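You operate a simulated robot arm through the tools that you are given. There is no shell and no other tool.

You run a simulated robot arm. Do the job below in one go: nothing can be reset, and whatever is moved stays where it is left.

TASK
Shut the guard, release the emergency stop, home and jog three steps back.
Fine: use the door-end jog button; each press is one step.
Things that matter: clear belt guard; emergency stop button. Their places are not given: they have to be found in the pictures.

Only the result counts: the job must be done as asked and must still hold three seconds after the hand-in. Knocking over, shifting, dropping, spilling or breaking anything else fails it.

THE ROBOT
A 6-joint arm with a two-finger gripper, fixed in place. Base frame: the origin is on the floor under the middle of its stand, x ahead of it, y to its left, z up. Lengths are in mm, angles in rad, forces in N, time in s.
With the tool pointing down near the work surface it reaches from about 100 to 720 mm from the base axis. Its first joint turns from -2.897 to 2.897 rad. Payload 2.45 kg.
The TCP is the grasp point between the finger pads, 26 mm short of the fingertips. In the tool frame z runs along the fingers and y along their closing line. The gripper opens to 96 mm; its body begins 69 mm behind the TCP.
Orientation is that of the tool frame in the base frame, as a unit quaternion [w, x, y, z]. With the fingers straight down and closing along the base's y, the tool's x points along the base's -x, its y along +y and its z along -z.

THE INTERFACE
- The arm moves only by the tool send_rows. Its argument "steps" is a list of rows, each a list of 3 entries, a list of its own where there are three numbers: the turn, a rotation vector about the base's x, y, z in rad, then the shift along the base's x, y, z in mm, then the opening, from 0 (shut) to 1 (fully open). In form: [[[rx, ry, rz], [dx, dy, dz], grip], ...]. A call has 1 to 20 rows; each row is the pose to reach, as a shift and turn from the pose commanded when the call began. A row lasts 0.2 s, in which the tool goes at most 50 mm and 0.15 rad; a call with a longer step from one row to the next is refused whole, and so is a gripper value outside its range. Where a pose cannot be reached the arm comes as near as it can. A force on the tool above 40 N (or 10 N above the force at the start of the call, whichever is more), or a blocked arm, ends the call early, and 0.2 s more pass. Each finger travels about 119.9 mm/s and halts on what it meets, pressing with about 27 N; the grip force reading is that of the motor and also rises with nothing between the fingers. The clock runs only during rows and for 0.2 s after the last one: add rows that repeat a pose to give the fingers time. The reply holds the time, the measured pose of the TCP, the force on the tool along the base axes, the opening and the grip force, in the units named above and with some noise, with the torque about the TCP (base axes, N m) and any sound that the robot's microphone picked up, and new pictures: "views" is both (left out), scene, wrist or none.
- Cameras (640 x 400 px; columns grow to the right, rows downward): "scene" is fixed at [398.8, 649.3, 1355.2]; the picture's right is [-0.98, -0.21, 0.00], its down [-0.18, 0.82, -0.54] and it looks along [0.12, -0.53, -0.84] (base axes); focal length 291 px, centre (320, 200). "wrist" rides on the gripper at [82, 3, -98] in the tool frame; the picture's right is [-0.04, 1.00, 0.00], its down [-0.73, -0.03, -0.68] and it looks along [-0.68, -0.03, 0.73] (tool axes); focal length 256 px, centre (320, 200).
- move_column(by): slides the trunk up (or, below 0, down) by that many mm; the arm rides with it, the base frame stays. It gives what a move gives, with no picture.
- probe_pixels(camera, pixels): there is no depth. For up to 12 entries [column, row, z] of the newest picture of that camera ("zoom" is the newest enlarged one), the place [x, y] in the base frame at which the ray of that pixel passes the height z, good to about 3 mm. It takes no simulated time.
- close_up(camera, box): a new picture of the part [left, top, right, bottom] of that camera's present view, enlarged. It takes no simulated time.
- hand_in(): hands the job in; it is judged then, once.

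Unless the task says otherwise, let go and move clear before handing in.

The tools are called after "Emit:" by a JSON object that holds its "fn" and its "kwargs". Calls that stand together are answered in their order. send_rows: Moves the arm, as the interface text tells. Its arguments: {"type":"object","properties":{"steps":{"type":"array","items":{"type":"array"}},"views":{"type":"string","enum":["both","scene","wrist","none"]}},"required":["steps"]} The other tools are called the same way: move_column (by) moves the trunk up or down; probe_pixels (camera, pixels) gives the place at which the rays of pixels pass given heights; close_up (camera, box) takes an enlarged picture of a part of a camera's view; hand_in () hands the job in.

At the start:

```text
t: 0.0
tool_pos: [324.7, 173.1, 988.0]
ee_rot: [0.0, -0.001, 1.0, 0.0]
wrist_force: [0.2, 0.0, -0.2]
torque: [0.04, 0.04, -0.01]
width: 96.0
gripper_force: 0.1
trunk travel left (down, up): [-126.0, 24.0]
```

scene: 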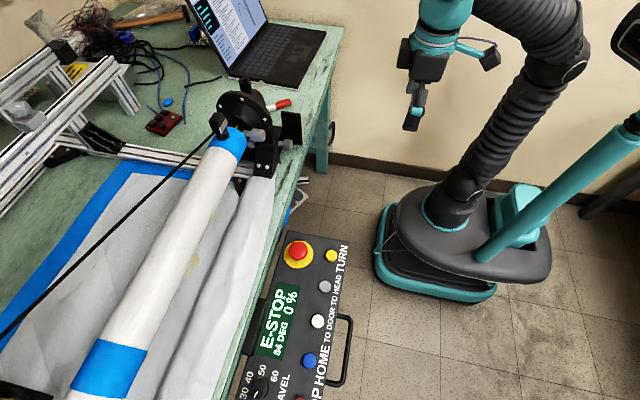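
wrist: 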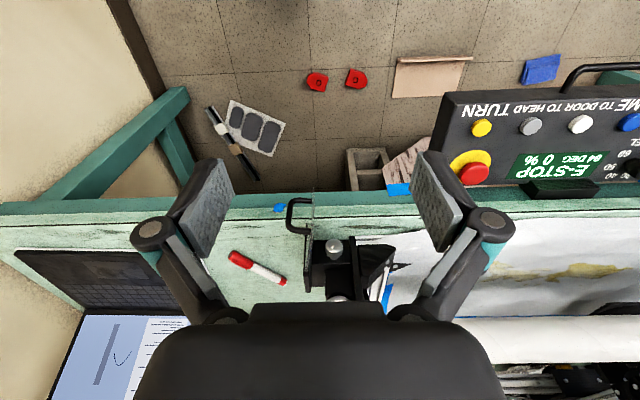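

The scene picture shows a control panel around (300,320) with a red e-stop at (298,250), and a clamp/guard assembly near (250,110). I'll enlarge both areas to find the labels and the clear guard.

Emit:
{"fn": "close_up", "kwargs": {"camera": "scene", "box": [220, 220, 380, 400]}}

Emit:
{"fn": "close_up", "kwargs": {"camera": "scene", "box": [180, 60, 340, 220]}}

Emit:
{"fn": "close_up", "kwargs": {"camera": "wrist", "box": [220, 160, 460, 320]}}

Emit:
{"fn": "close_up", "kwargs": {"camera": "wrist", "box": [420, 60, 640, 240]}}

```text
2.22 times, centred on (300, 310) of scene
```

zoom: 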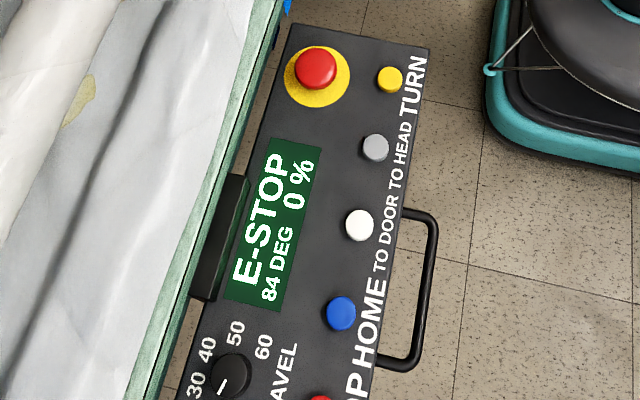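

```text
2.50 times, centred on (260, 140) of scene
```

zoom: 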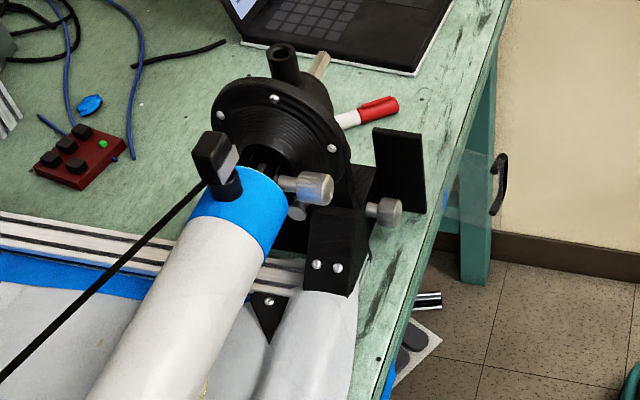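

```text
2.50 times, centred on (340, 240) of wrist
```

zoom: 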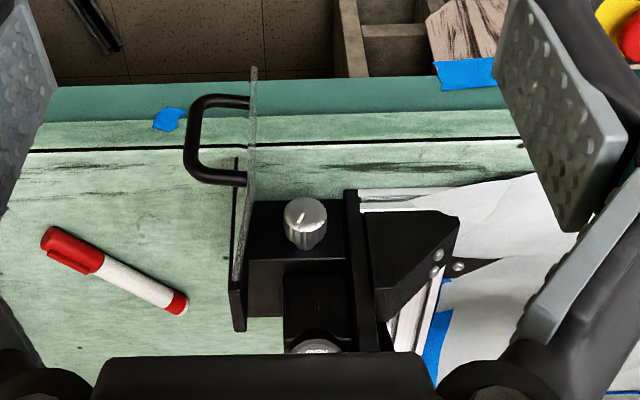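

```text
2.22 times, centred on (530, 150) of wrist
```

zoom: 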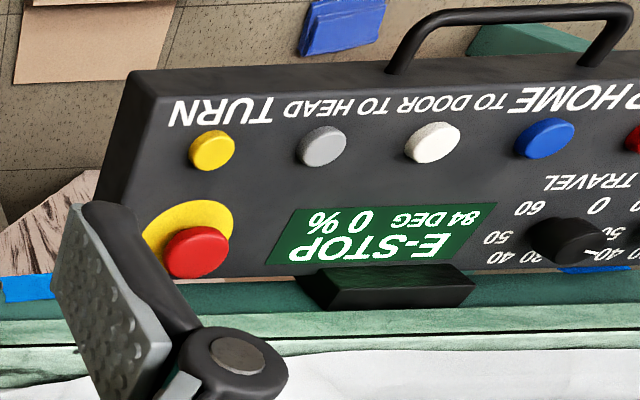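

The panel shows "E-STOP 84 DEG 0 %" with buttons yellow TURN, grey TO HEAD, white TO DOOR, blue HOME; the clear guard with a black handle is at scene (303,130) and wrist (295,215). I'll triangulate heights by probing both cameras at several z.

Emit:
{"fn": "probe_pixels", "kwargs": {"camera": "scene", "pixels": [[298, 250, 700], [298, 250, 750], [298, 250, 800], [298, 250, 850], [331, 256, 700], [331, 256, 800], [305, 134, 750], [305, 134, 850], [305, 134, 950], [277, 293, 750], [277, 293, 850], [317, 321, 750]]}}

Emit:
{"fn": "probe_pixels", "kwargs": {"camera": "wrist", "pixels": [[473, 173, 700], [473, 173, 750], [473, 173, 800], [473, 173, 850], [482, 127, 700], [482, 127, 800], [294, 215, 750], [294, 215, 850], [294, 215, 950], [334, 245, 850], [334, 245, 950], [581, 124, 750]]}}

```text
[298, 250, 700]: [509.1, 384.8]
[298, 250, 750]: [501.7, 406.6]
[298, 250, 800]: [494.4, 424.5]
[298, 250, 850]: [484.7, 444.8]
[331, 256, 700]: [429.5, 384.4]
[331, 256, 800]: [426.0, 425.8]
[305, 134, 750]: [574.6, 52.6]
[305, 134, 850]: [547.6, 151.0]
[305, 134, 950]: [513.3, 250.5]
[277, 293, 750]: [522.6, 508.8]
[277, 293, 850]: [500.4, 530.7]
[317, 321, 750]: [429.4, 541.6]
```

```text
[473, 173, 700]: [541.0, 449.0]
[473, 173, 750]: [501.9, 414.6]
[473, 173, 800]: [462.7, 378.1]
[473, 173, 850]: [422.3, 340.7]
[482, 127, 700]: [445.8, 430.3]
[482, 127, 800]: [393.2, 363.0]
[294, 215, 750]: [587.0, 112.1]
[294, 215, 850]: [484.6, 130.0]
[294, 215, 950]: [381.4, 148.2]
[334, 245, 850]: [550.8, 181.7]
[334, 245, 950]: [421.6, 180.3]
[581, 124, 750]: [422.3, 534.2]
```

The e-stop triangulates to about (502, 410, 750); the guard handle is actually at scene (332,134) rather than (305,134). I'll probe its ends from both cameras.

Emit:
{"fn": "probe_pixels", "kwargs": {"camera": "scene", "pixels": [[334, 122, 750], [334, 122, 850], [334, 122, 950], [330, 146, 750], [330, 146, 850], [330, 146, 950], [290, 113, 850], [290, 113, 950], [290, 145, 750], [290, 145, 850], [322, 210, 750], [254, 90, 850]]}}

Emit:
{"fn": "probe_pixels", "kwargs": {"camera": "wrist", "pixels": [[311, 201, 750], [311, 201, 850], [310, 232, 750], [310, 232, 850], [310, 232, 950], [288, 216, 750], [288, 216, 850], [288, 216, 950], [306, 290, 750], [306, 290, 850], [312, 188, 850], [312, 188, 950]]}}

Emit:
{"fn": "close_up", "kwargs": {"camera": "scene", "box": [265, 95, 355, 165]}}

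Emit:
{"fn": "close_up", "kwargs": {"camera": "wrist", "box": [270, 170, 370, 300]}}

```text
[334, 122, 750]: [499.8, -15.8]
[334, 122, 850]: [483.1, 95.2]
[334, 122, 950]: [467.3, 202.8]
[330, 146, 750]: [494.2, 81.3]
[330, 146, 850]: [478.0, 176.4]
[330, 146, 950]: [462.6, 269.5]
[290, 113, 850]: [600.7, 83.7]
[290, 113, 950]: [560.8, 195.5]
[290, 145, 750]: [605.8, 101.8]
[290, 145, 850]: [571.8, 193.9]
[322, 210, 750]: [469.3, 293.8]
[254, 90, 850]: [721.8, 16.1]
```

```text
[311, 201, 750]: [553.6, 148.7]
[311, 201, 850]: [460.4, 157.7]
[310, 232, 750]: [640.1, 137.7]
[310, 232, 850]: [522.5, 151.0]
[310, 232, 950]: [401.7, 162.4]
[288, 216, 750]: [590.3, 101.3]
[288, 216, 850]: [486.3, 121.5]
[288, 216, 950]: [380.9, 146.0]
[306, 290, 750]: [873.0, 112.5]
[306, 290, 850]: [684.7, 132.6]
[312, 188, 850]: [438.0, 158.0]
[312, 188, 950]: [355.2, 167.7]
```

```text
5.71 times, centred on (310, 130) of scene
```

zoom: 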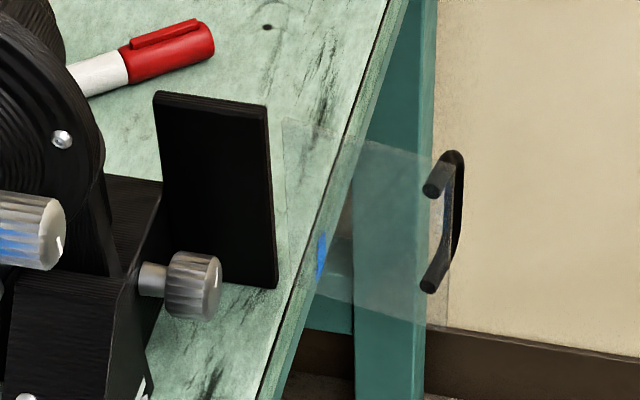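

```text
3.08 times, centred on (320, 235) of wrist
```

zoom: 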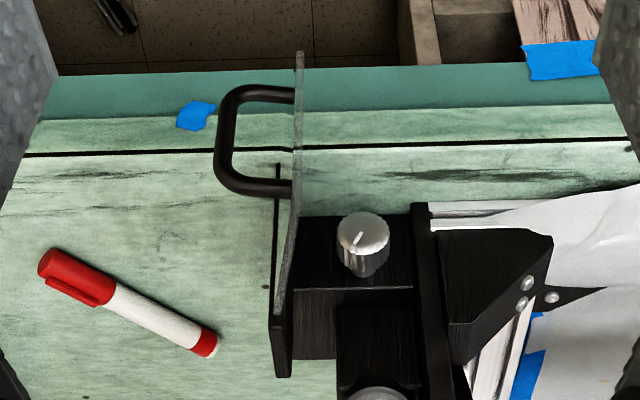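

The guard is a thin clear plate in the x–z plane at about y≈155 with a vertical U-handle near (487,120,835), and it looks slid or swung out toward the robot. I'll turn the tool 90° about z and move to look at it from the −y side.

Emit:
{"fn": "send_rows", "kwargs": {"steps": [[[0, 0, 0.14], [13, -12, 0], 1], [[0, 0, 0.28], [26, -24, 0], 1], [[0, 0, 0.42], [39, -36, 0], 1], [[0, 0, 0.56], [52, -48, 0], 1], [[0, 0, 0.7], [65, -60, 0], 1], [[0, 0, 0.84], [78, -72, 0], 1], [[0, 0, 0.98], [91, -84, 0], 1], [[0, 0, 1.12], [104, -96, 0], 1], [[0, 0, 1.26], [117, -108, 0], 1], [[0, 0, 1.4], [130, -120, 0], 1], [[0, 0, 1.5], [140, -132, 0], 1], [[0, 0, 1.57], [150, -143, 0], 1], [[0, 0, 1.57], [150, -143, 0], 1]]}}

```text
t: 2.8
tool_pos: [473.8, 28.6, 979.2]
ee_rot: [-0.001, 0.707, -0.707, 0.001]
wrist_force: [0.2, -0.9, 0.1]
torque: [0.03, -0.02, -0.02]
width: 96.1
gripper_force: 0.0
out of reach, approached as far as the arm can: row 10, 11, 12, 13
trunk travel left (down, up): [-126.0, 24.0]
```

scene: 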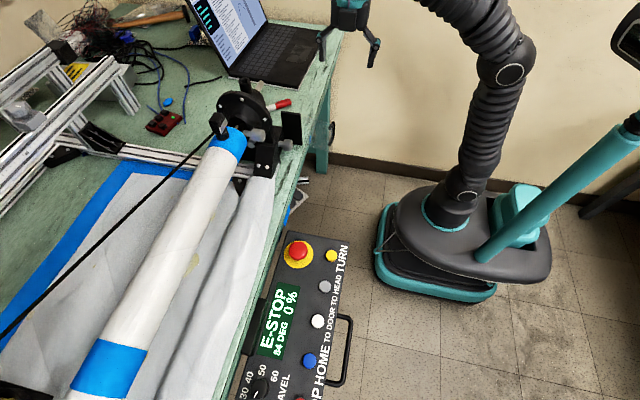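
wrist: 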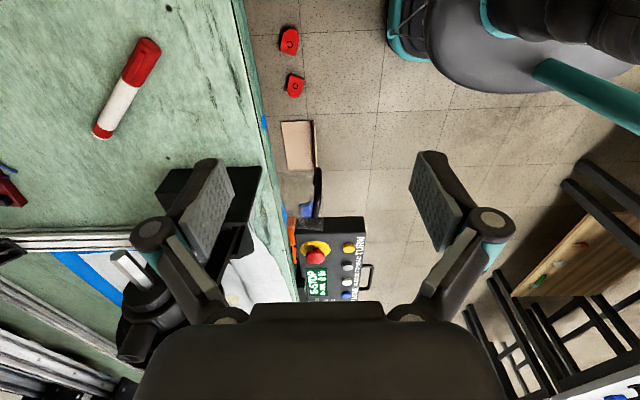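

The wrist picture now shows the guard handle near (316,190) and the clear plate between it and the black backplate at (200,190). I'll enlarge it.

Emit:
{"fn": "close_up", "kwargs": {"camera": "wrist", "box": [160, 130, 360, 260]}}

Emit:
{"fn": "close_up", "kwargs": {"camera": "wrist", "box": [270, 200, 390, 310]}}

```text
3.08 times, centred on (260, 195) of wrist
```

zoom: 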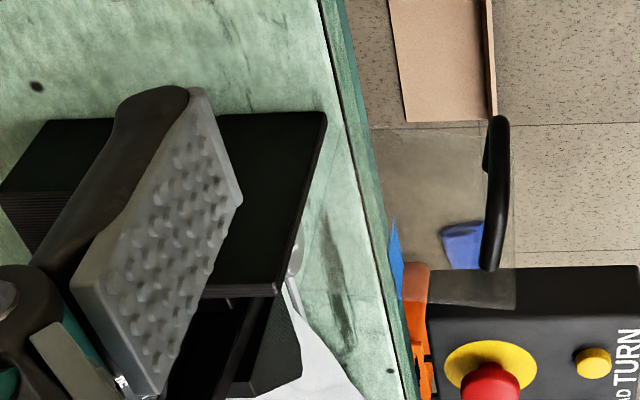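

```text
3.64 times, centred on (330, 255) of wrist
```

zoom: 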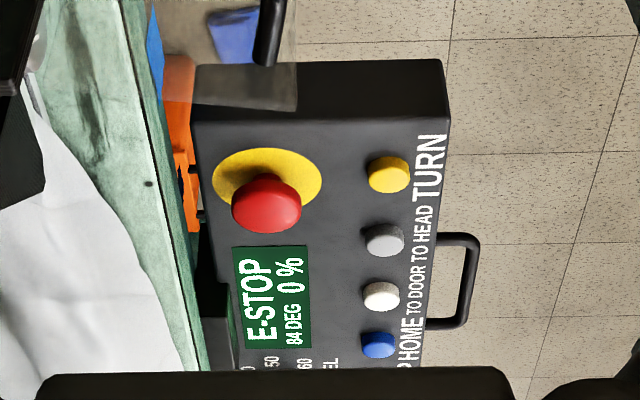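

The clear plate spans from the black backplate's edge to zoom (515,130–310), handle near its free edge. I'll probe corners from both cameras to fix the plate and backplate geometry.

Emit:
{"fn": "probe_pixels", "kwargs": {"camera": "wrist", "pixels": [[261.6, 166.8, 850], [261.6, 166.8, 900], [246, 225, 800], [246, 225, 850], [318, 170, 850], [318, 170, 890], [315, 215, 790], [315, 215, 820], [323, 172, 850], [323, 172, 900], [323, 230, 780], [323, 230, 820]]}}

Emit:
{"fn": "probe_pixels", "kwargs": {"camera": "scene", "pixels": [[300.9, 113.4, 850], [300.9, 113.4, 900], [302, 146, 800], [302, 146, 850], [334, 122, 850], [334, 122, 890], [330, 146, 790], [330, 146, 820], [329.3, 151.9, 780], [329.3, 151.9, 820], [332.5, 124, 850], [332.5, 124, 900]]}}

```text
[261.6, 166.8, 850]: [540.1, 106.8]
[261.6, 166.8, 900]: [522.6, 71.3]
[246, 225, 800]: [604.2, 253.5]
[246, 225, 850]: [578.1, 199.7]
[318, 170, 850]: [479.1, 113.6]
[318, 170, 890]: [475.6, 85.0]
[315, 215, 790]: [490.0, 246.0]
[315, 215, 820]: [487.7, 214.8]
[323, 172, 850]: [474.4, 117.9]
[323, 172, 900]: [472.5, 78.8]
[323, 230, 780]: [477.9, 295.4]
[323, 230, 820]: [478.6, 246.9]
```

```text
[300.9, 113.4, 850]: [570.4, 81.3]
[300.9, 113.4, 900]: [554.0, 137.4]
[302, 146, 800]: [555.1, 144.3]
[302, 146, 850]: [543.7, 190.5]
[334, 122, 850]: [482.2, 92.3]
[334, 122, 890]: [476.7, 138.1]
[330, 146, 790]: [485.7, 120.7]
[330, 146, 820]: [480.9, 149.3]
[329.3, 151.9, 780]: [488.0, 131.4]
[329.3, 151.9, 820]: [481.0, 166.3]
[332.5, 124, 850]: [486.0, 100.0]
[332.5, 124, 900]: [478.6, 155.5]
```

The backplate's near edge is about (552,142), z 800–904, and the clear plate runs from there to about (478,155), roughly 5–6° off the backplate's line, which suggests a vertical hinge near x≈551 and an open angle of about 84°. I'll drop lower and centre the plate between the fingers to confirm.

Emit:
{"fn": "send_rows", "kwargs": {"steps": [[[0, 0, 0], [15, 0, -10], 1], [[0, 0, 0], [30, 0, -25], 1], [[0, 0, 0], [45, 0, -40], 1], [[0, 0, 0], [55, 0, -52], 1], [[0, 0, 0], [55, 0, -52], 1]]}}

Emit:
{"fn": "close_up", "kwargs": {"camera": "wrist", "box": [200, 120, 420, 290]}}

```text
t: 4.0
tool_pos: [531.5, 31.1, 926.2]
ee_rot: [0.0, -0.706, 0.708, 0.001]
wrist_force: [0.3, 0.4, -0.9]
torque: [0.01, 0.01, 0.02]
width: 95.9
gripper_force: 0.0
trunk travel left (down, up): [-126.0, 24.0]
```

scene: 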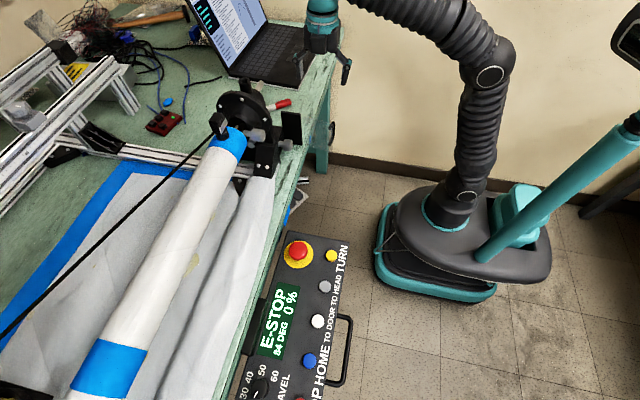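
wrist: 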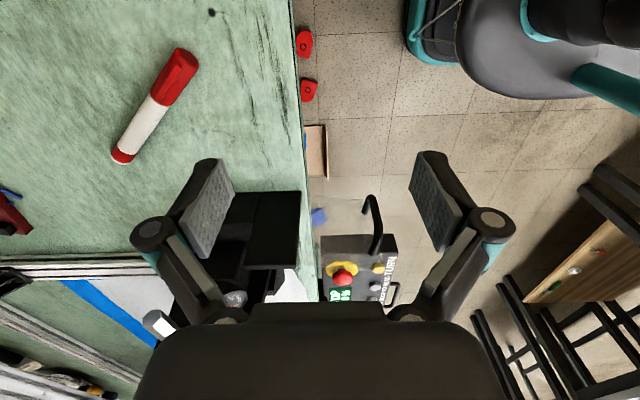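

```text
2.35 times, centred on (310, 205) of wrist
```

zoom: 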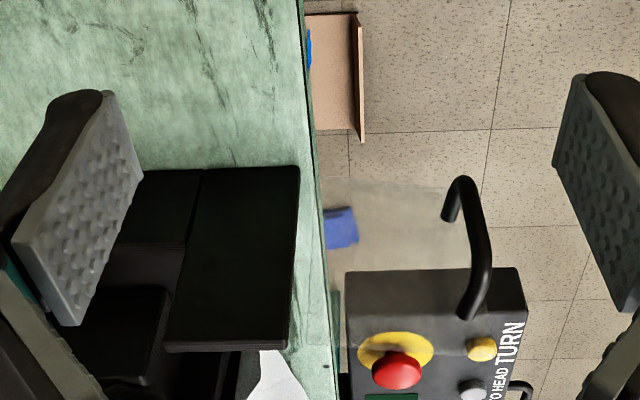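

The handle is clear at wrist (372,225); the plate edges are faint. I'll zoom in tighter on the junction between backplate and clear plate.

Emit:
{"fn": "close_up", "kwargs": {"camera": "wrist", "box": [290, 170, 400, 270]}}

Emit:
{"fn": "close_up", "kwargs": {"camera": "scene", "box": [285, 105, 345, 160]}}

```text
4.00 times, centred on (345, 220) of wrist
```

zoom: 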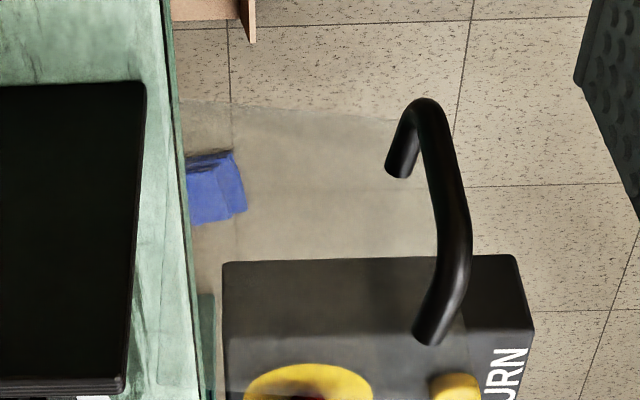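

```text
7.27 times, centred on (315, 132) of scene
```

zoom: 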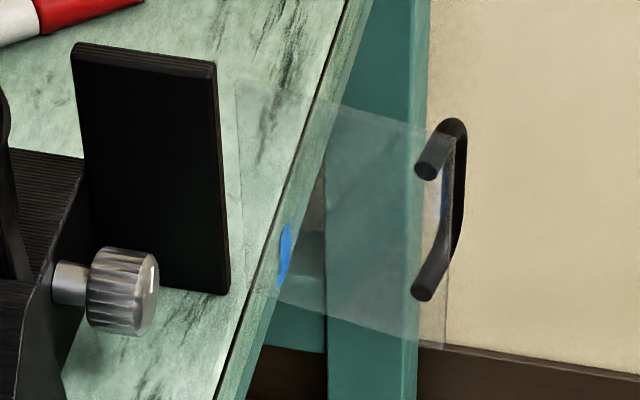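

The clear plate's top edge runs from scene (303.3,115.5) to (333.6,123.1) and is not parallel to the backplate's top edge from (281.3,110.3) to (300.6,113). I'll probe these at the likely height to get the plate angle.

Emit:
{"fn": "probe_pixels", "kwargs": {"camera": "scene", "pixels": [[303.3, 115.5, 900], [333.6, 123.1, 900], [281.3, 110.3, 904], [300.6, 113, 904], [332.2, 151.9, 800], [303.3, 115.5, 895], [333.6, 123.1, 895], [246, 105, 900], [263, 92, 900], [278, 150, 850]]}}

Emit:
{"fn": "probe_pixels", "kwargs": {"camera": "wrist", "pixels": [[375, 197, 820], [378, 240, 880], [297, 265, 904], [300, 190, 800], [305, 267, 900], [305, 196, 800], [375.5, 248, 890]]}}

```text
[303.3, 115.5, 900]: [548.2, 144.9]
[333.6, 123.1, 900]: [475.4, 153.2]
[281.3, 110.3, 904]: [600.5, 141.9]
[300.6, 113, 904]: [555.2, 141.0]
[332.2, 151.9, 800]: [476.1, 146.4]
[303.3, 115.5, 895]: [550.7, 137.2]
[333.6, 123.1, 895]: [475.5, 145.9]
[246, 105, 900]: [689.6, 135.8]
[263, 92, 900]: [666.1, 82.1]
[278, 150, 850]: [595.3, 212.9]
```

```text
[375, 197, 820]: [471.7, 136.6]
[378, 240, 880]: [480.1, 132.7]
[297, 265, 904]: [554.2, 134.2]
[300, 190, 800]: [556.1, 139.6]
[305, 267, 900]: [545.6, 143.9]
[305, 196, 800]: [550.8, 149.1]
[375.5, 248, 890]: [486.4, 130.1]
```

The plate runs from (548,145) to (475,153) while the backplate lies along y≈141.5, so the guard is hinged at about (549,145), 84° open, and must swing toward +y/+x with its handle ending up facing the robot. I'll close the fingers and place them on the −y side of the plate between hinge and handle, then lower to z≈880.

Emit:
{"fn": "send_rows", "kwargs": {"steps": [[[0, 0, -0.03], [0, 0, 0], 0], [[0, 0, -0.06], [0, 0, 0], 0], [[0, 0, -0.1], [-8, 15, 0], 0], [[0, 0, -0.1], [-16, 35, 0], 0], [[0, 0, -0.1], [-24, 55, 0], 0], [[0, 0, -0.1], [-25, 64, 0], 0], [[0, 0, -0.1], [-25, 64, -15], 0], [[0, 0, -0.1], [-25, 64, -30], 0], [[0, 0, -0.1], [-25, 64, -46], 0], [[0, 0, -0.1], [-25, 64, -46], 0]]}}

Emit:
{"fn": "close_up", "kwargs": {"camera": "scene", "box": [245, 60, 365, 165]}}

Emit:
{"fn": "close_up", "kwargs": {"camera": "wrist", "box": [220, 130, 420, 300]}}

```text
t: 6.2
tool_pos: [502.7, 93.6, 882.4]
ee_rot: [0.0, -0.67, 0.742, 0.0]
wrist_force: [0.7, 0.1, 0.4]
torque: [0.02, 0.01, 0.03]
width: 0.0
gripper_force: 27.2
trunk travel left (down, up): [-126.0, 24.0]
```

scene: 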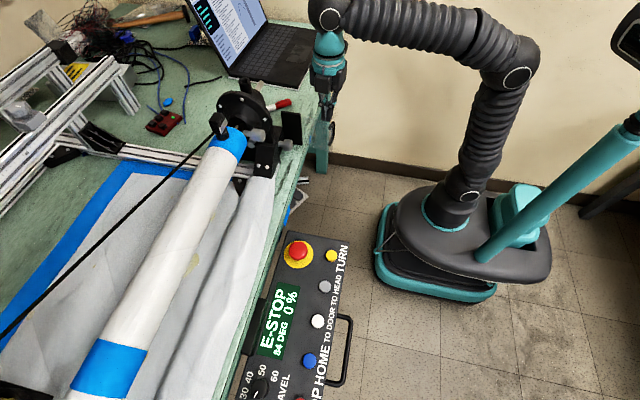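
wrist: 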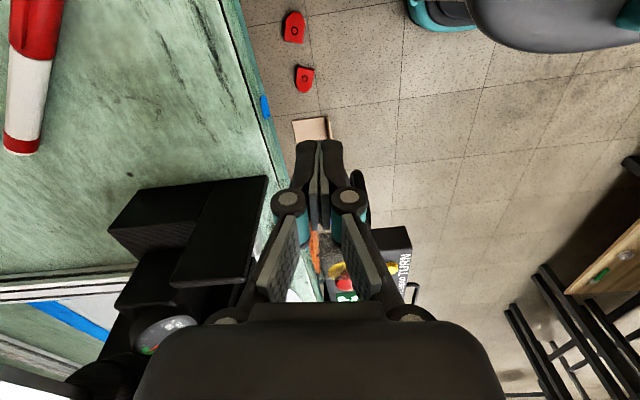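

```text
3.81 times, centred on (305, 112) of scene
```

zoom: 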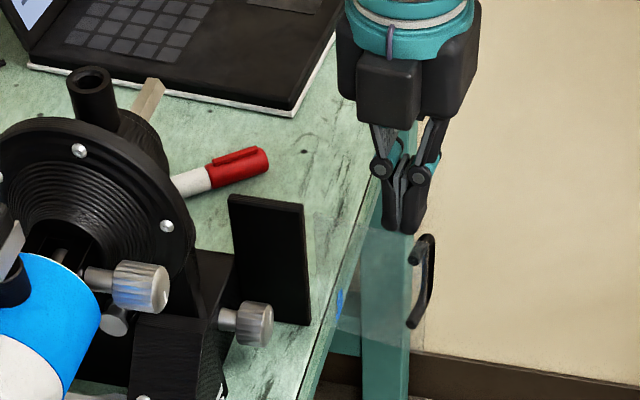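

```text
2.35 times, centred on (320, 215) of wrist
```

zoom: 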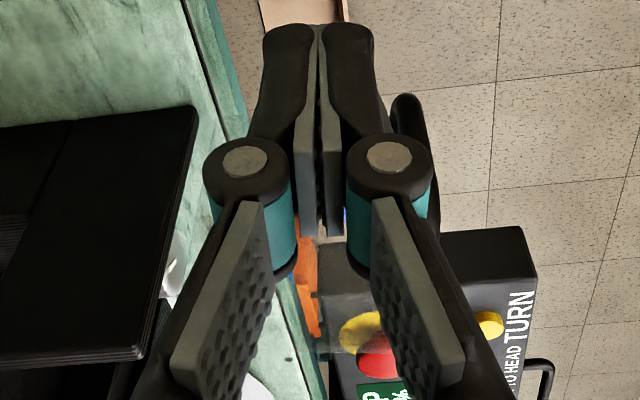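

The closed fingers are at (503,94,882), just beside the handle, with the plate in front of them on the +y side. I'll push the plate along its arc, turning the tool with it, and stop about halfway to check.

Emit:
{"fn": "send_rows", "kwargs": {"steps": [[[0, 0, 0], [1, 15, 0], 0], [[0, 0, 0], [2, 28, 0], 0], [[0, 0, 0], [2, 36, 0], 0], [[0, 0, 0], [2, 41, 0], 0], [[0, 0, -0.122], [1, 46.3, 0], 0], [[0, 0, -0.244], [0.7, 51.7, 0], 0], [[0, 0, -0.367], [1.2, 57.1, 0], 0], [[0, 0, -0.489], [2.4, 62.4, 0], 0], [[0, 0, -0.611], [4.1, 67.5, 0], 0]]}}

Emit:
{"fn": "close_up", "kwargs": {"camera": "scene", "box": [245, 60, 365, 165]}}

```text
t: 8.2
tool_pos: [508.6, 161.9, 882.0]
ee_rot: [0.0, -0.416, 0.909, 0.0]
wrist_force: [1.0, 0.7, -0.4]
torque: [0.02, -0.01, -0.02]
width: 0.0
gripper_force: 26.3
trunk travel left (down, up): [-126.0, 24.0]
```

scene: 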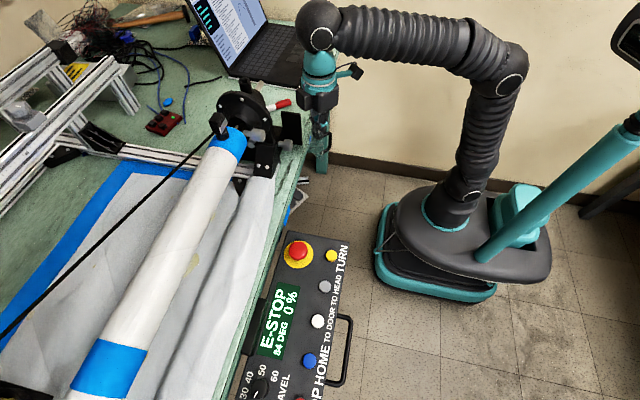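
wrist: 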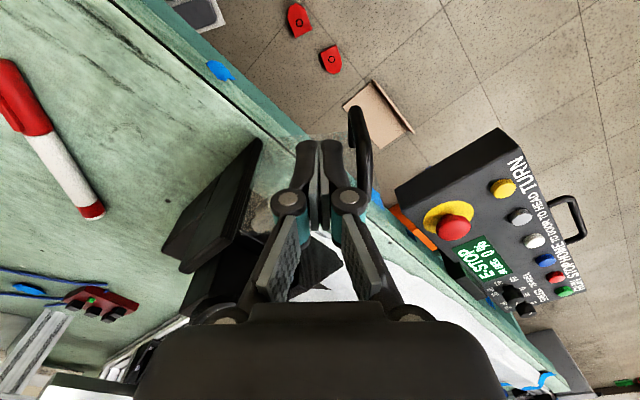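

```text
3.81 times, centred on (305, 112) of scene
```

zoom: 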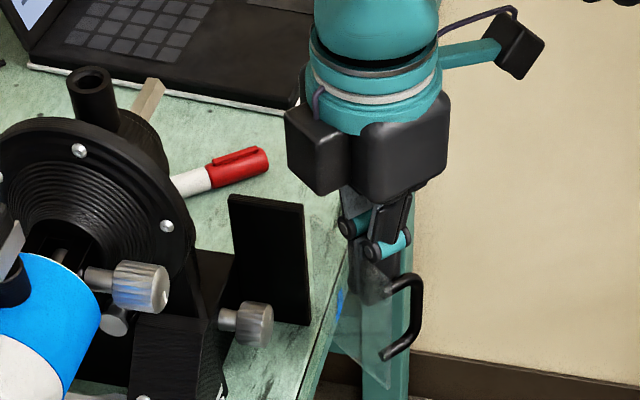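

The guard is swinging as expected; the plate and handle have turned about 35° with only light force. I'll carry on along the arc to the shut position.

Emit:
{"fn": "send_rows", "kwargs": {"steps": [[[0, 0, -0.122], [2.4, 4.8, 0], 0], [[0, 0, -0.244], [5.3, 9.4, 0], 0], [[0, 0, -0.367], [8.8, 13.5, 0], 0], [[0, 0, -0.489], [12.8, 17.2, 0], 0], [[0, 0, -0.611], [17.1, 20.3, 0], 0], [[0, 0, -0.733], [21.9, 23, 0], 0], [[0, 0, -0.855], [26.9, 25, 0], 0], [[0, 0, -0.855], [28.5, 25, 0], 0], [[0, 0, -0.855], [30, 25, 0], 0]]}}

Emit:
{"fn": "close_up", "kwargs": {"camera": "scene", "box": [245, 60, 365, 165]}}

```text
t: 10.2
tool_pos: [537.5, 185.6, 880.9]
ee_rot: [0.0, -0.002, 1.0, -0.001]
wrist_force: [-0.8, -0.6, -0.1]
torque: [-0.01, 0.01, 0.02]
width: 0.0
gripper_force: 26.7
trunk travel left (down, up): [-126.0, 24.0]
```

scene: 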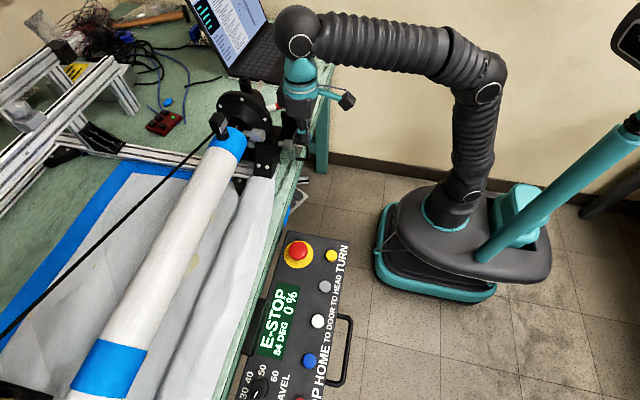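
wrist: 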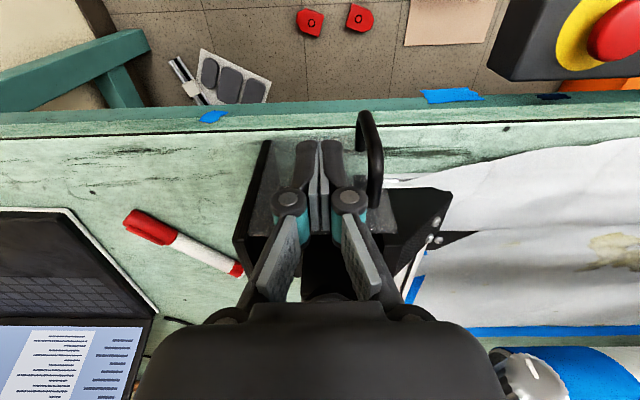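

```text
3.81 times, centred on (305, 112) of scene
```

zoom: 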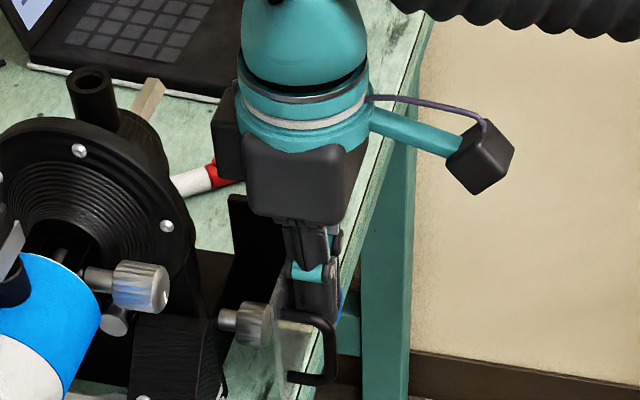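

The guard is nearly shut (handle now faces the robot at scene (328,200 zoom)), with almost no force, so it may not be against its stop yet. I'll push on slowly along +x until contact force shows.

Emit:
{"fn": "send_rows", "kwargs": {"steps": [[[0, 0, 0], [1.5, 0, 0], 0], [[0, 0, 0], [3, 0, 0], 0], [[0, 0, 0], [4.5, 0, 0], 0], [[0, 0, 0], [6, 0, 0], 0], [[0, 0, 0], [6, 0, 0], 0]]}}

Emit:
{"fn": "close_up", "kwargs": {"camera": "wrist", "box": [220, 90, 420, 260]}}

Emit:
{"fn": "close_up", "kwargs": {"camera": "scene", "box": [260, 95, 350, 165]}}

```text
t: 11.3
tool_pos: [541.3, 185.4, 882.4]
ee_rot: [-0.004, -0.002, 1.0, -0.001]
wrist_force: [-19.7, -1.6, -4.0]
torque: [0.07, -0.24, -0.07]
width: 6.2
gripper_force: 28.0
trunk travel left (down, up): [-126.0, 24.0]
stopped in row 5: the force on the tool passed its limit at 41 N (the readings are from after the stop); the commanded pose is now the measured one
```

scene: 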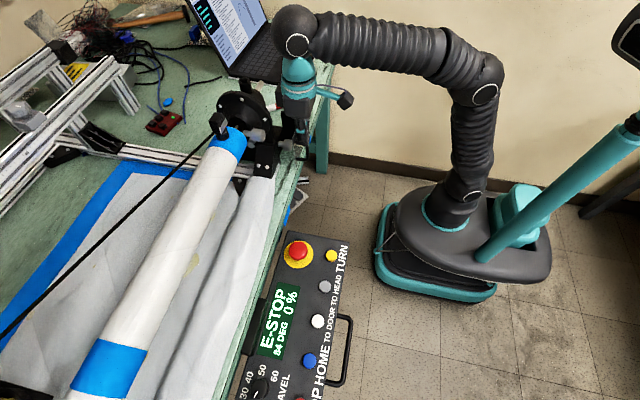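
wrist: 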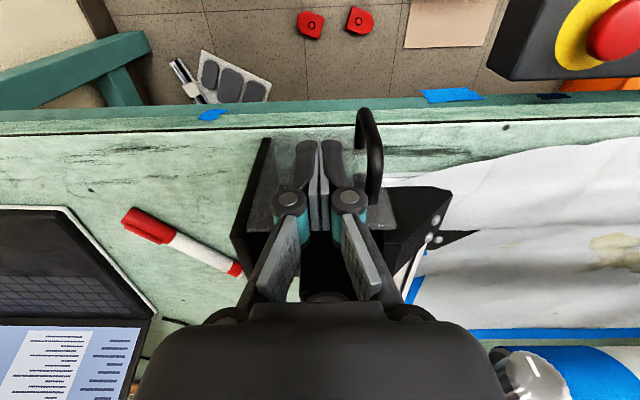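

```text
2.35 times, centred on (320, 175) of wrist
```

zoom: 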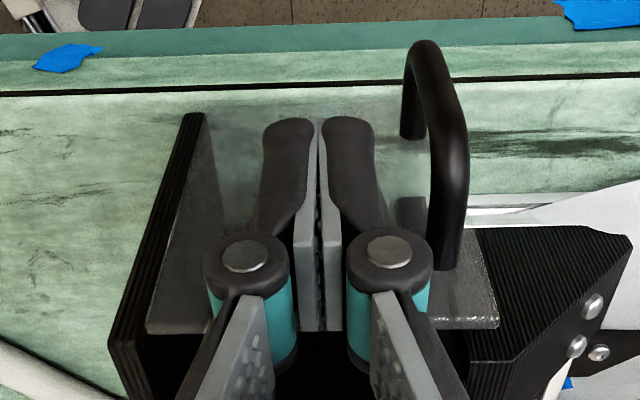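

```text
5.71 times, centred on (305, 130) of scene
```

zoom: 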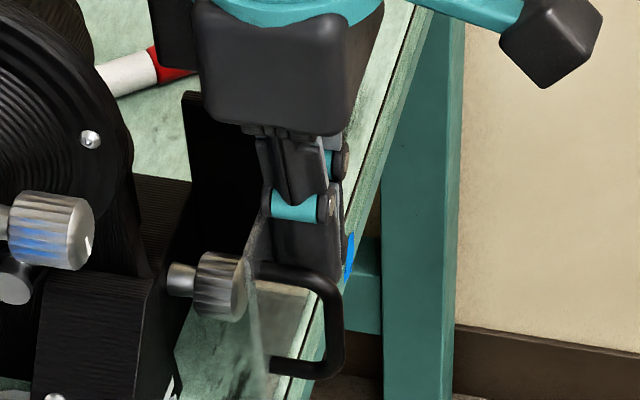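

The push ended at a firm stop (41 N) and the plate now lies square to the backplate, so the guard looks shut. I'll back off along −x, go up, and check that it stays shut.

Emit:
{"fn": "send_rows", "kwargs": {"steps": [[[0, 0, 0], [-4, 0, 0], 0], [[0, 0, 0], [-15, -1, 0], 0], [[0, 0, 0], [-35, -2, 0], 0], [[0, 0, 0], [-60, -2, 10], 0], [[0, 0, 0], [-90, -2, 40], 0], [[0, 0, 0], [-110, 0, 70], 0], [[0, 0, 0], [-120, 0, 80], 0], [[0, 0, 0], [-120, 0, 80], 0]]}}

Emit:
{"fn": "close_up", "kwargs": {"camera": "scene", "box": [260, 95, 350, 165]}}

Emit:
{"fn": "close_up", "kwargs": {"camera": "wrist", "box": [220, 130, 460, 320]}}

```text
t: 13.1
tool_pos: [423.4, 188.7, 961.4]
ee_rot: [-0.004, -0.002, 1.0, -0.002]
wrist_force: [0.2, 0.4, 0.0]
torque: [-0.01, 0.03, 0.01]
width: 0.0
gripper_force: 28.2
trunk travel left (down, up): [-126.0, 24.0]
```

scene: 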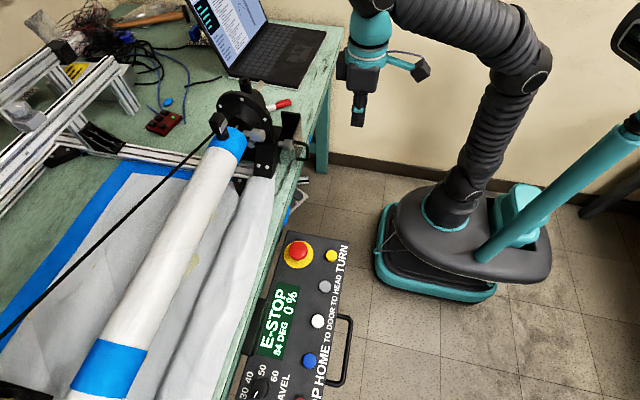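
wrist: 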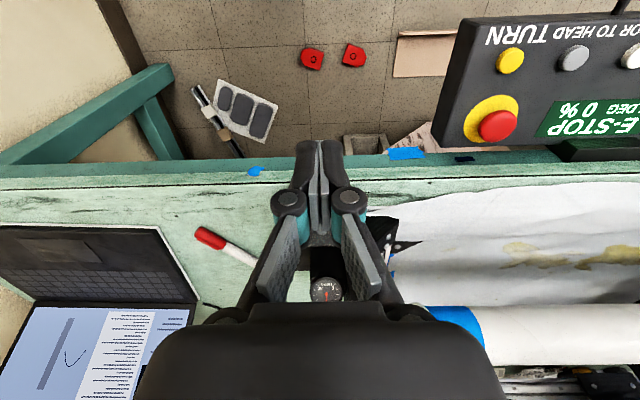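

```text
5.71 times, centred on (305, 130) of scene
```

zoom: 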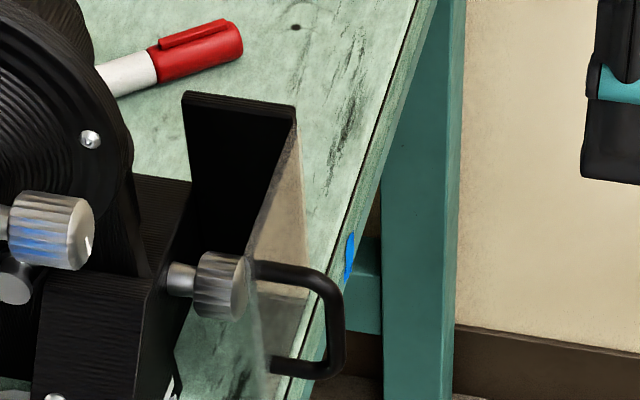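

```text
2.11 times, centred on (340, 225) of wrist
```

zoom: 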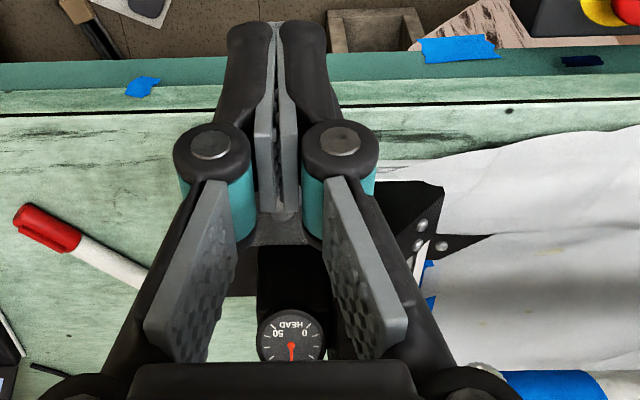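

The guard stayed shut after I backed off. I'll check its top-edge angle by probing scene (301,117) and (293,139.6), then move toward the panel for a full view.

Emit:
{"fn": "probe_pixels", "kwargs": {"camera": "scene", "pixels": [[301, 116.9, 898], [292.7, 139.6, 898], [301, 116.9, 890], [292.7, 139.6, 890]]}}

Emit:
{"fn": "send_rows", "kwargs": {"steps": [[[0, 0, 0], [-20, 30, 0], 0], [[0, 0, 0], [-40, 65, 0], 0], [[0, 0, 0], [-60, 100, 0], 0], [[0, 0, 0], [-80, 135, 0], 0], [[0, 0, 0], [-100, 170, 0], 0], [[0, 0, 0], [-120, 205, 0], 0], [[0, 0, 0], [-140, 240, 0], 0], [[0, 0, 0], [-150, 270, 0], 0], [[0, 0, 0], [-160, 300, 0], 0], [[0, 0, 0], [-160, 300, 0], 0]]}}

```text
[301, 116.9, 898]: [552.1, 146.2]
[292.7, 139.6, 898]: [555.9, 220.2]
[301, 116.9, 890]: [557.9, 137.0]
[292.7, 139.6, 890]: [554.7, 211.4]
```

```text
t: 15.3
tool_pos: [256.5, 479.4, 943.2]
ee_rot: [-0.002, -0.002, 1.0, 0.002]
wrist_force: [1.0, -0.6, -0.3]
torque: [-0.02, 0.0, -0.01]
width: 0.1
gripper_force: 28.7
out of reach, approached as far as the arm can: row 8, 9, 10
trunk travel left (down, up): [-126.0, 24.0]
```

scene: 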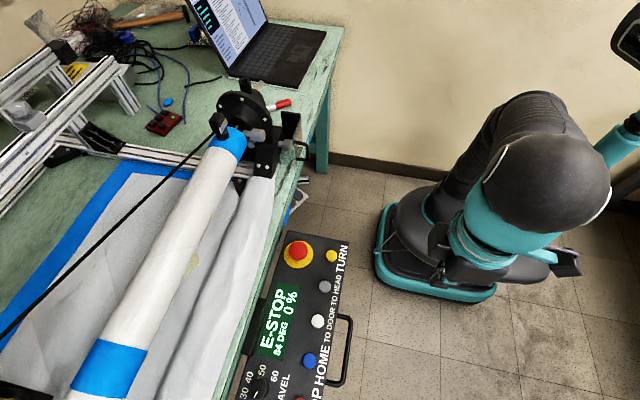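
wrist: 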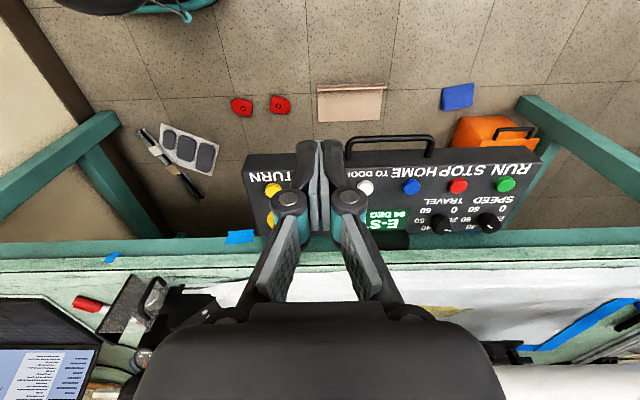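

The guard's top edge now runs (552,146)→(556,220), i.e. shut square. The wrist view shows the whole panel row: TURN, TO HEAD, TO DOOR, HOME, STOP, RUN; I'll enlarge it.

Emit:
{"fn": "close_up", "kwargs": {"camera": "wrist", "box": [230, 120, 550, 260]}}

Emit:
{"fn": "close_up", "kwargs": {"camera": "wrist", "box": [340, 150, 540, 250]}}

Emit:
{"fn": "close_up", "kwargs": {"camera": "scene", "box": [270, 225, 350, 285]}}

```text
2.00 times, centred on (390, 190) of wrist
```

zoom: 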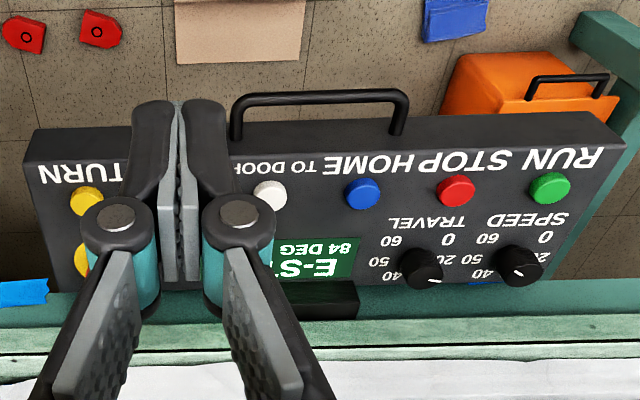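

```text
3.20 times, centred on (440, 200) of wrist
```

zoom: 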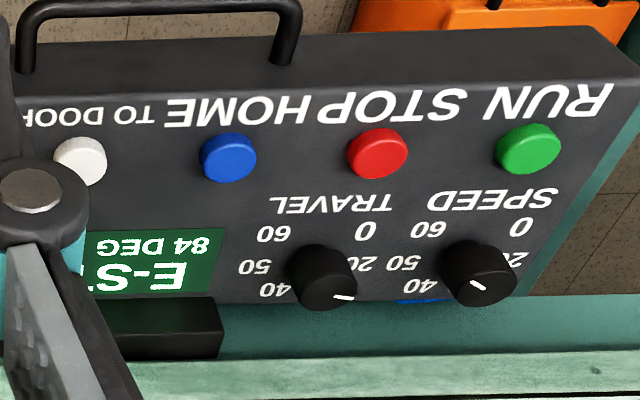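

```text
6.67 times, centred on (310, 255) of scene
```

zoom: 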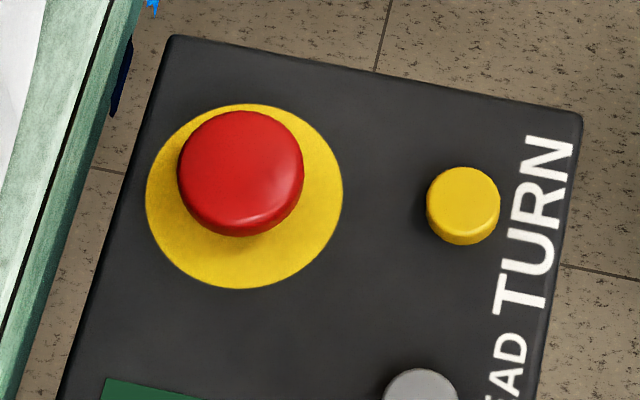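

The labels are clear: TO DOOR over white, HOME over blue, STOP over red, RUN over green. I'll triangulate the buttons and the e-stop.

Emit:
{"fn": "probe_pixels", "kwargs": {"camera": "wrist", "pixels": [[273.5, 190, 730], [273.5, 190, 750], [365.5, 187, 730], [365.5, 187, 750], [411.5, 186.5, 730], [411.5, 186.5, 750], [458, 185, 740], [505, 184, 740], [352, 190, 740], [250, 160, 740]]}}

Emit:
{"fn": "probe_pixels", "kwargs": {"camera": "scene", "pixels": [[331.5, 256, 730], [331.5, 256, 750], [317.5, 321, 730], [317.5, 321, 750], [309.5, 360.5, 730], [309.5, 360.5, 750], [325, 286, 730], [325, 286, 750], [298.3, 250, 740], [298.3, 250, 760], [298.5, 254, 725], [288, 231, 720]]}}

```text
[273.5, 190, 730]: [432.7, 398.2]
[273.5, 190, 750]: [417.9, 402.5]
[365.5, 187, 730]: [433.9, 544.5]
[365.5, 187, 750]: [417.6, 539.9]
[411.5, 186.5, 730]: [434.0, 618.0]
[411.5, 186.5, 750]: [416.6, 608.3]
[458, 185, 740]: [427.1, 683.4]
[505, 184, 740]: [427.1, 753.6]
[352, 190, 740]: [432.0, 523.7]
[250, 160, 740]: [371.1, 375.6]
```

```text
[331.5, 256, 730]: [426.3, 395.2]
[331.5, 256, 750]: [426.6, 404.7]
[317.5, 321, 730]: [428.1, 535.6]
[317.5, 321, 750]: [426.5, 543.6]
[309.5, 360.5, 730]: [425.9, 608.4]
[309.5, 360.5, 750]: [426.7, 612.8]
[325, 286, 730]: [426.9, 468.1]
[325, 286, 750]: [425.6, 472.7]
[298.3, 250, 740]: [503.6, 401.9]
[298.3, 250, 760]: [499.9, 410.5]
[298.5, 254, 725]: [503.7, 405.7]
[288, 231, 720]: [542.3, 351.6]
```

Buttons lie along x≈427 with tops at z≈739 (yellow y≈400, grey 470, white 541, blue 611), and the e-stop is at about (502,407) with its top near 755. I'll check nearby obstacles and move to a hover point above the e-stop with the gripper opened.

Emit:
{"fn": "probe_pixels", "kwargs": {"camera": "scene", "pixels": [[215, 230, 950], [215, 230, 900], [250, 230, 850], [250, 230, 800], [265, 240, 790], [260, 265, 790]]}}

Emit:
{"fn": "send_rows", "kwargs": {"steps": [[[0, 0, 0], [30, -9, 0], 0.3], [[0, 0, 0], [65, -19, -5], 0.75], [[0, 0, 0], [100, -29, -15], 0.75], [[0, 0, 0], [135, -40, -28], 0.75], [[0, 0, 0], [170, -50, -43], 0.75], [[0, 0, 0], [205, -60, -60], 0.75], [[0, 0, 0], [235, -70, -75], 0.75], [[0, 0, 0], [245, -72, -83], 0.75], [[0, 0, 0], [245, -72, -83], 0.75]]}}

```text
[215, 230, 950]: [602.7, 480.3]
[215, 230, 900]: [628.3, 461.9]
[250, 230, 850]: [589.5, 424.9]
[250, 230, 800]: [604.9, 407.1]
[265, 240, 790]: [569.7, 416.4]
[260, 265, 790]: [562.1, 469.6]
```

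```text
t: 17.3
tool_pos: [500.2, 406.4, 859.7]
ee_rot: [-0.003, -0.003, 1.0, 0.0]
wrist_force: [0.4, 0.4, -0.5]
torque: [0.0, 0.02, 0.0]
width: 72.0
gripper_force: 0.0
trunk travel left (down, up): [-126.0, 24.0]
```

scene: 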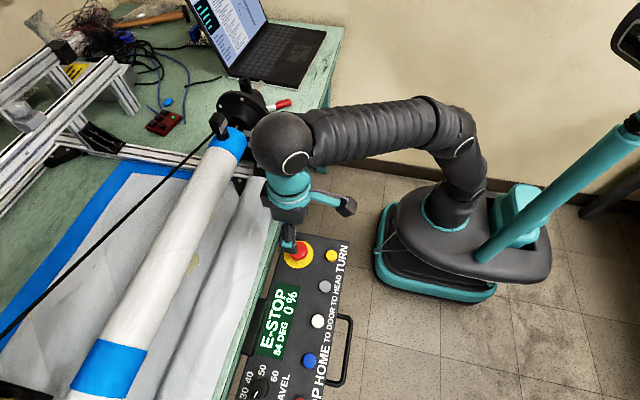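
wrist: 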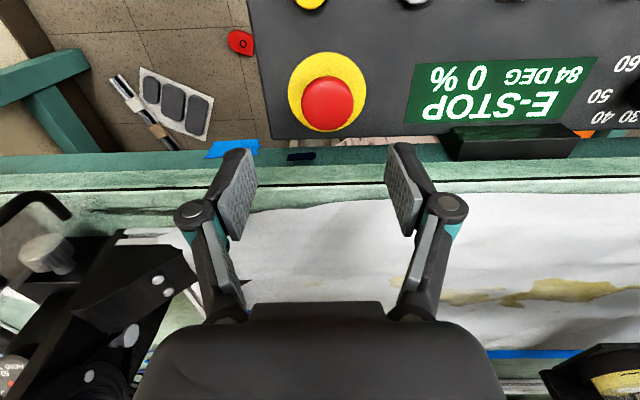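

The e-stop mushroom is at wrist (327,103) below the open fingers. I'll enlarge it for twist marks and probe its centre.

Emit:
{"fn": "close_up", "kwargs": {"camera": "wrist", "box": [270, 30, 390, 150]}}

Emit:
{"fn": "probe_pixels", "kwargs": {"camera": "wrist", "pixels": [[327, 102, 740], [327, 102, 750], [327, 102, 760], [327, 90, 727], [302, 104, 750], [352, 103, 750], [288, 92, 727], [366, 92, 727]]}}

```text
3.33 times, centred on (330, 90) of wrist
```

zoom: 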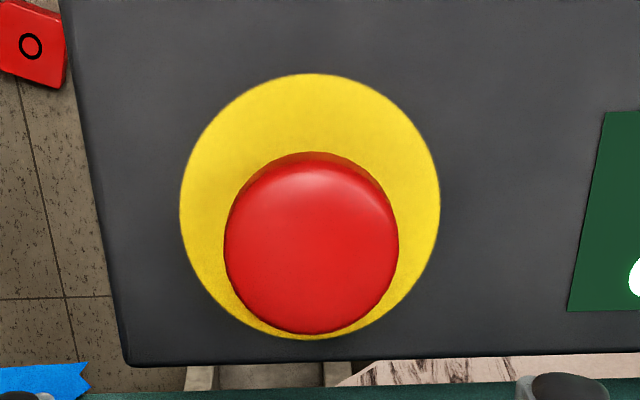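

```text
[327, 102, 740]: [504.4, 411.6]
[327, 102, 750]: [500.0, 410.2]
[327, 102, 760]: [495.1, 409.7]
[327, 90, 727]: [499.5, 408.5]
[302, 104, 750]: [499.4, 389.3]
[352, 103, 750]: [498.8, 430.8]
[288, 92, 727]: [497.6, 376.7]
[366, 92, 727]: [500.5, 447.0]
```

The cap is about 41 mm across, centred near (500,410) with top z≈750, with no arrows printed. I'll lower the open fingers around it to about z=762.

Emit:
{"fn": "send_rows", "kwargs": {"steps": [[[0, 0, 0], [0, 3.5, -20], 0.75], [[0, 0, 0], [0, 3.5, -45], 0.75], [[0, 0, 0], [0, 3.5, -65], 0.75], [[0, 0, 0], [0, 3.5, -80], 0.75], [[0, 0, 0], [0, 3.5, -90], 0.75], [[0, 0, 0], [0, 3.5, -97], 0.75], [[0, 0, 0], [0, 3.5, -97], 0.75]]}}

Emit:
{"fn": "close_up", "kwargs": {"camera": "wrist", "box": [200, 90, 440, 260]}}

Emit:
{"fn": "close_up", "kwargs": {"camera": "scene", "box": [250, 190, 370, 290]}}

```text
t: 18.9
tool_pos: [503.1, 409.6, 763.4]
ee_rot: [-0.002, -0.002, 1.0, -0.001]
wrist_force: [-0.1, -0.1, 0.3]
torque: [-0.01, 0.01, 0.02]
width: 71.8
gripper_force: 0.0
trunk travel left (down, up): [-126.0, 24.0]
```

scene: 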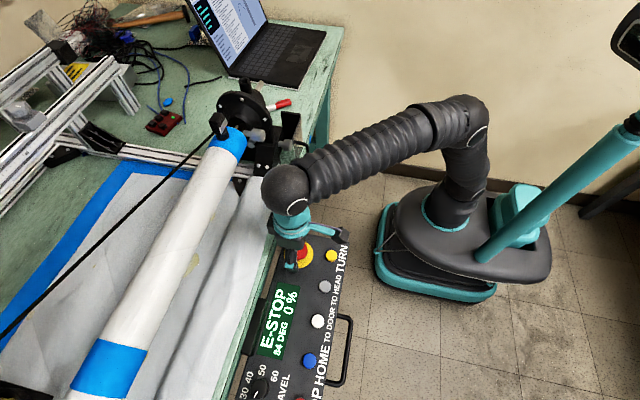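
wrist: 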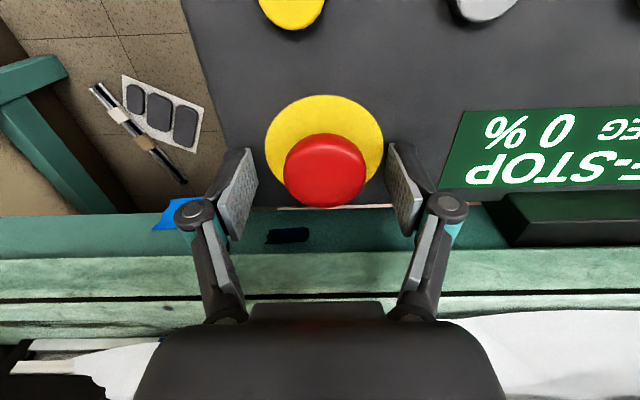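

```text
2.35 times, centred on (320, 175) of wrist
```

zoom: 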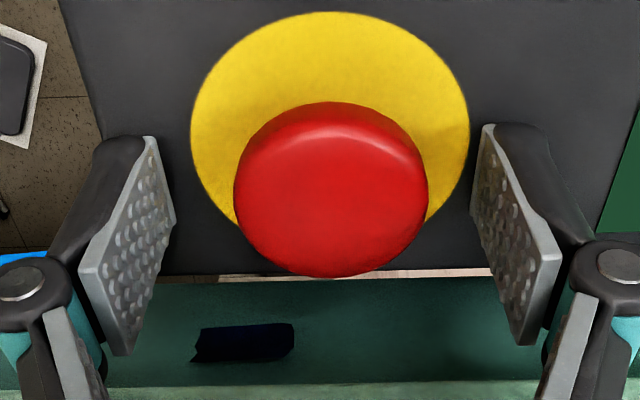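

```text
4.00 times, centred on (310, 240) of scene
```

zoom: 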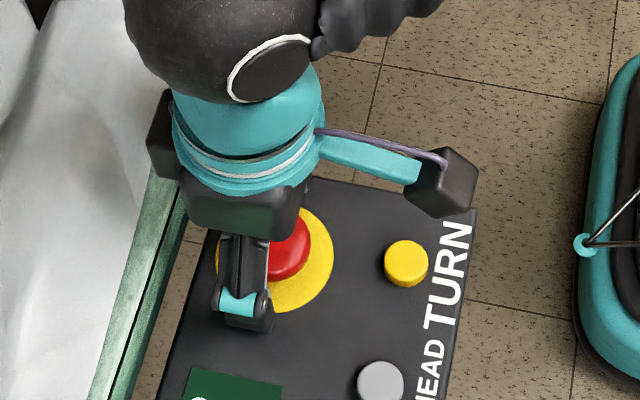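

The cap sits between the fingers, about 2–3 mm toward +y, with the tips about 13 mm below its top. I'll centre, drop 3 mm and close on it.

Emit:
{"fn": "send_rows", "kwargs": {"steps": [[[0, 0, 0], [0, 2.5, -3], 0.75], [[0, 0, 0], [0, 2.5, -3], 0.6], [[0, 0, 0], [0, 2.5, -3], 0.5], [[0, 0, 0], [0, 2.5, -3], 0.35], [[0, 0, 0], [0, 2.5, -3], 0.35]], "views": "wrist"}}

Emit:
{"fn": "close_up", "kwargs": {"camera": "wrist", "box": [200, 90, 440, 260]}}

```text
t: 20.1
tool_pos: [502.7, 411.3, 763.9]
ee_rot: [-0.001, -0.001, 1.0, 0.002]
wrist_force: [6.1, 2.2, 38.4]
torque: [-0.97, 0.02, -0.03]
width: 40.2
gripper_force: 45.1
trunk travel left (down, up): [-126.0, 24.0]
```

wrist: 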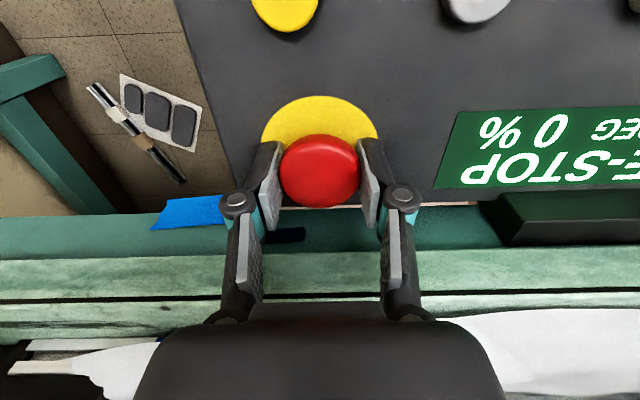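

```text
2.35 times, centred on (320, 175) of wrist
```

zoom: 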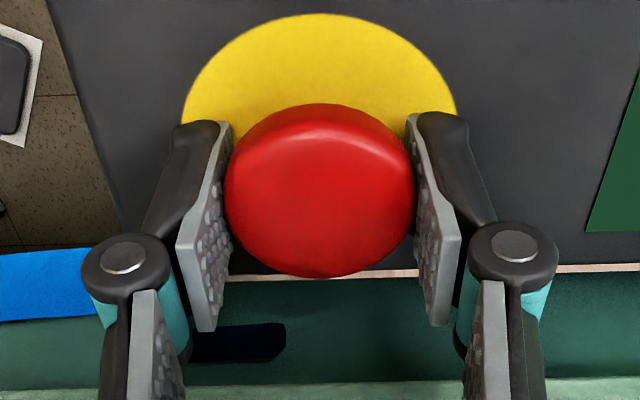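

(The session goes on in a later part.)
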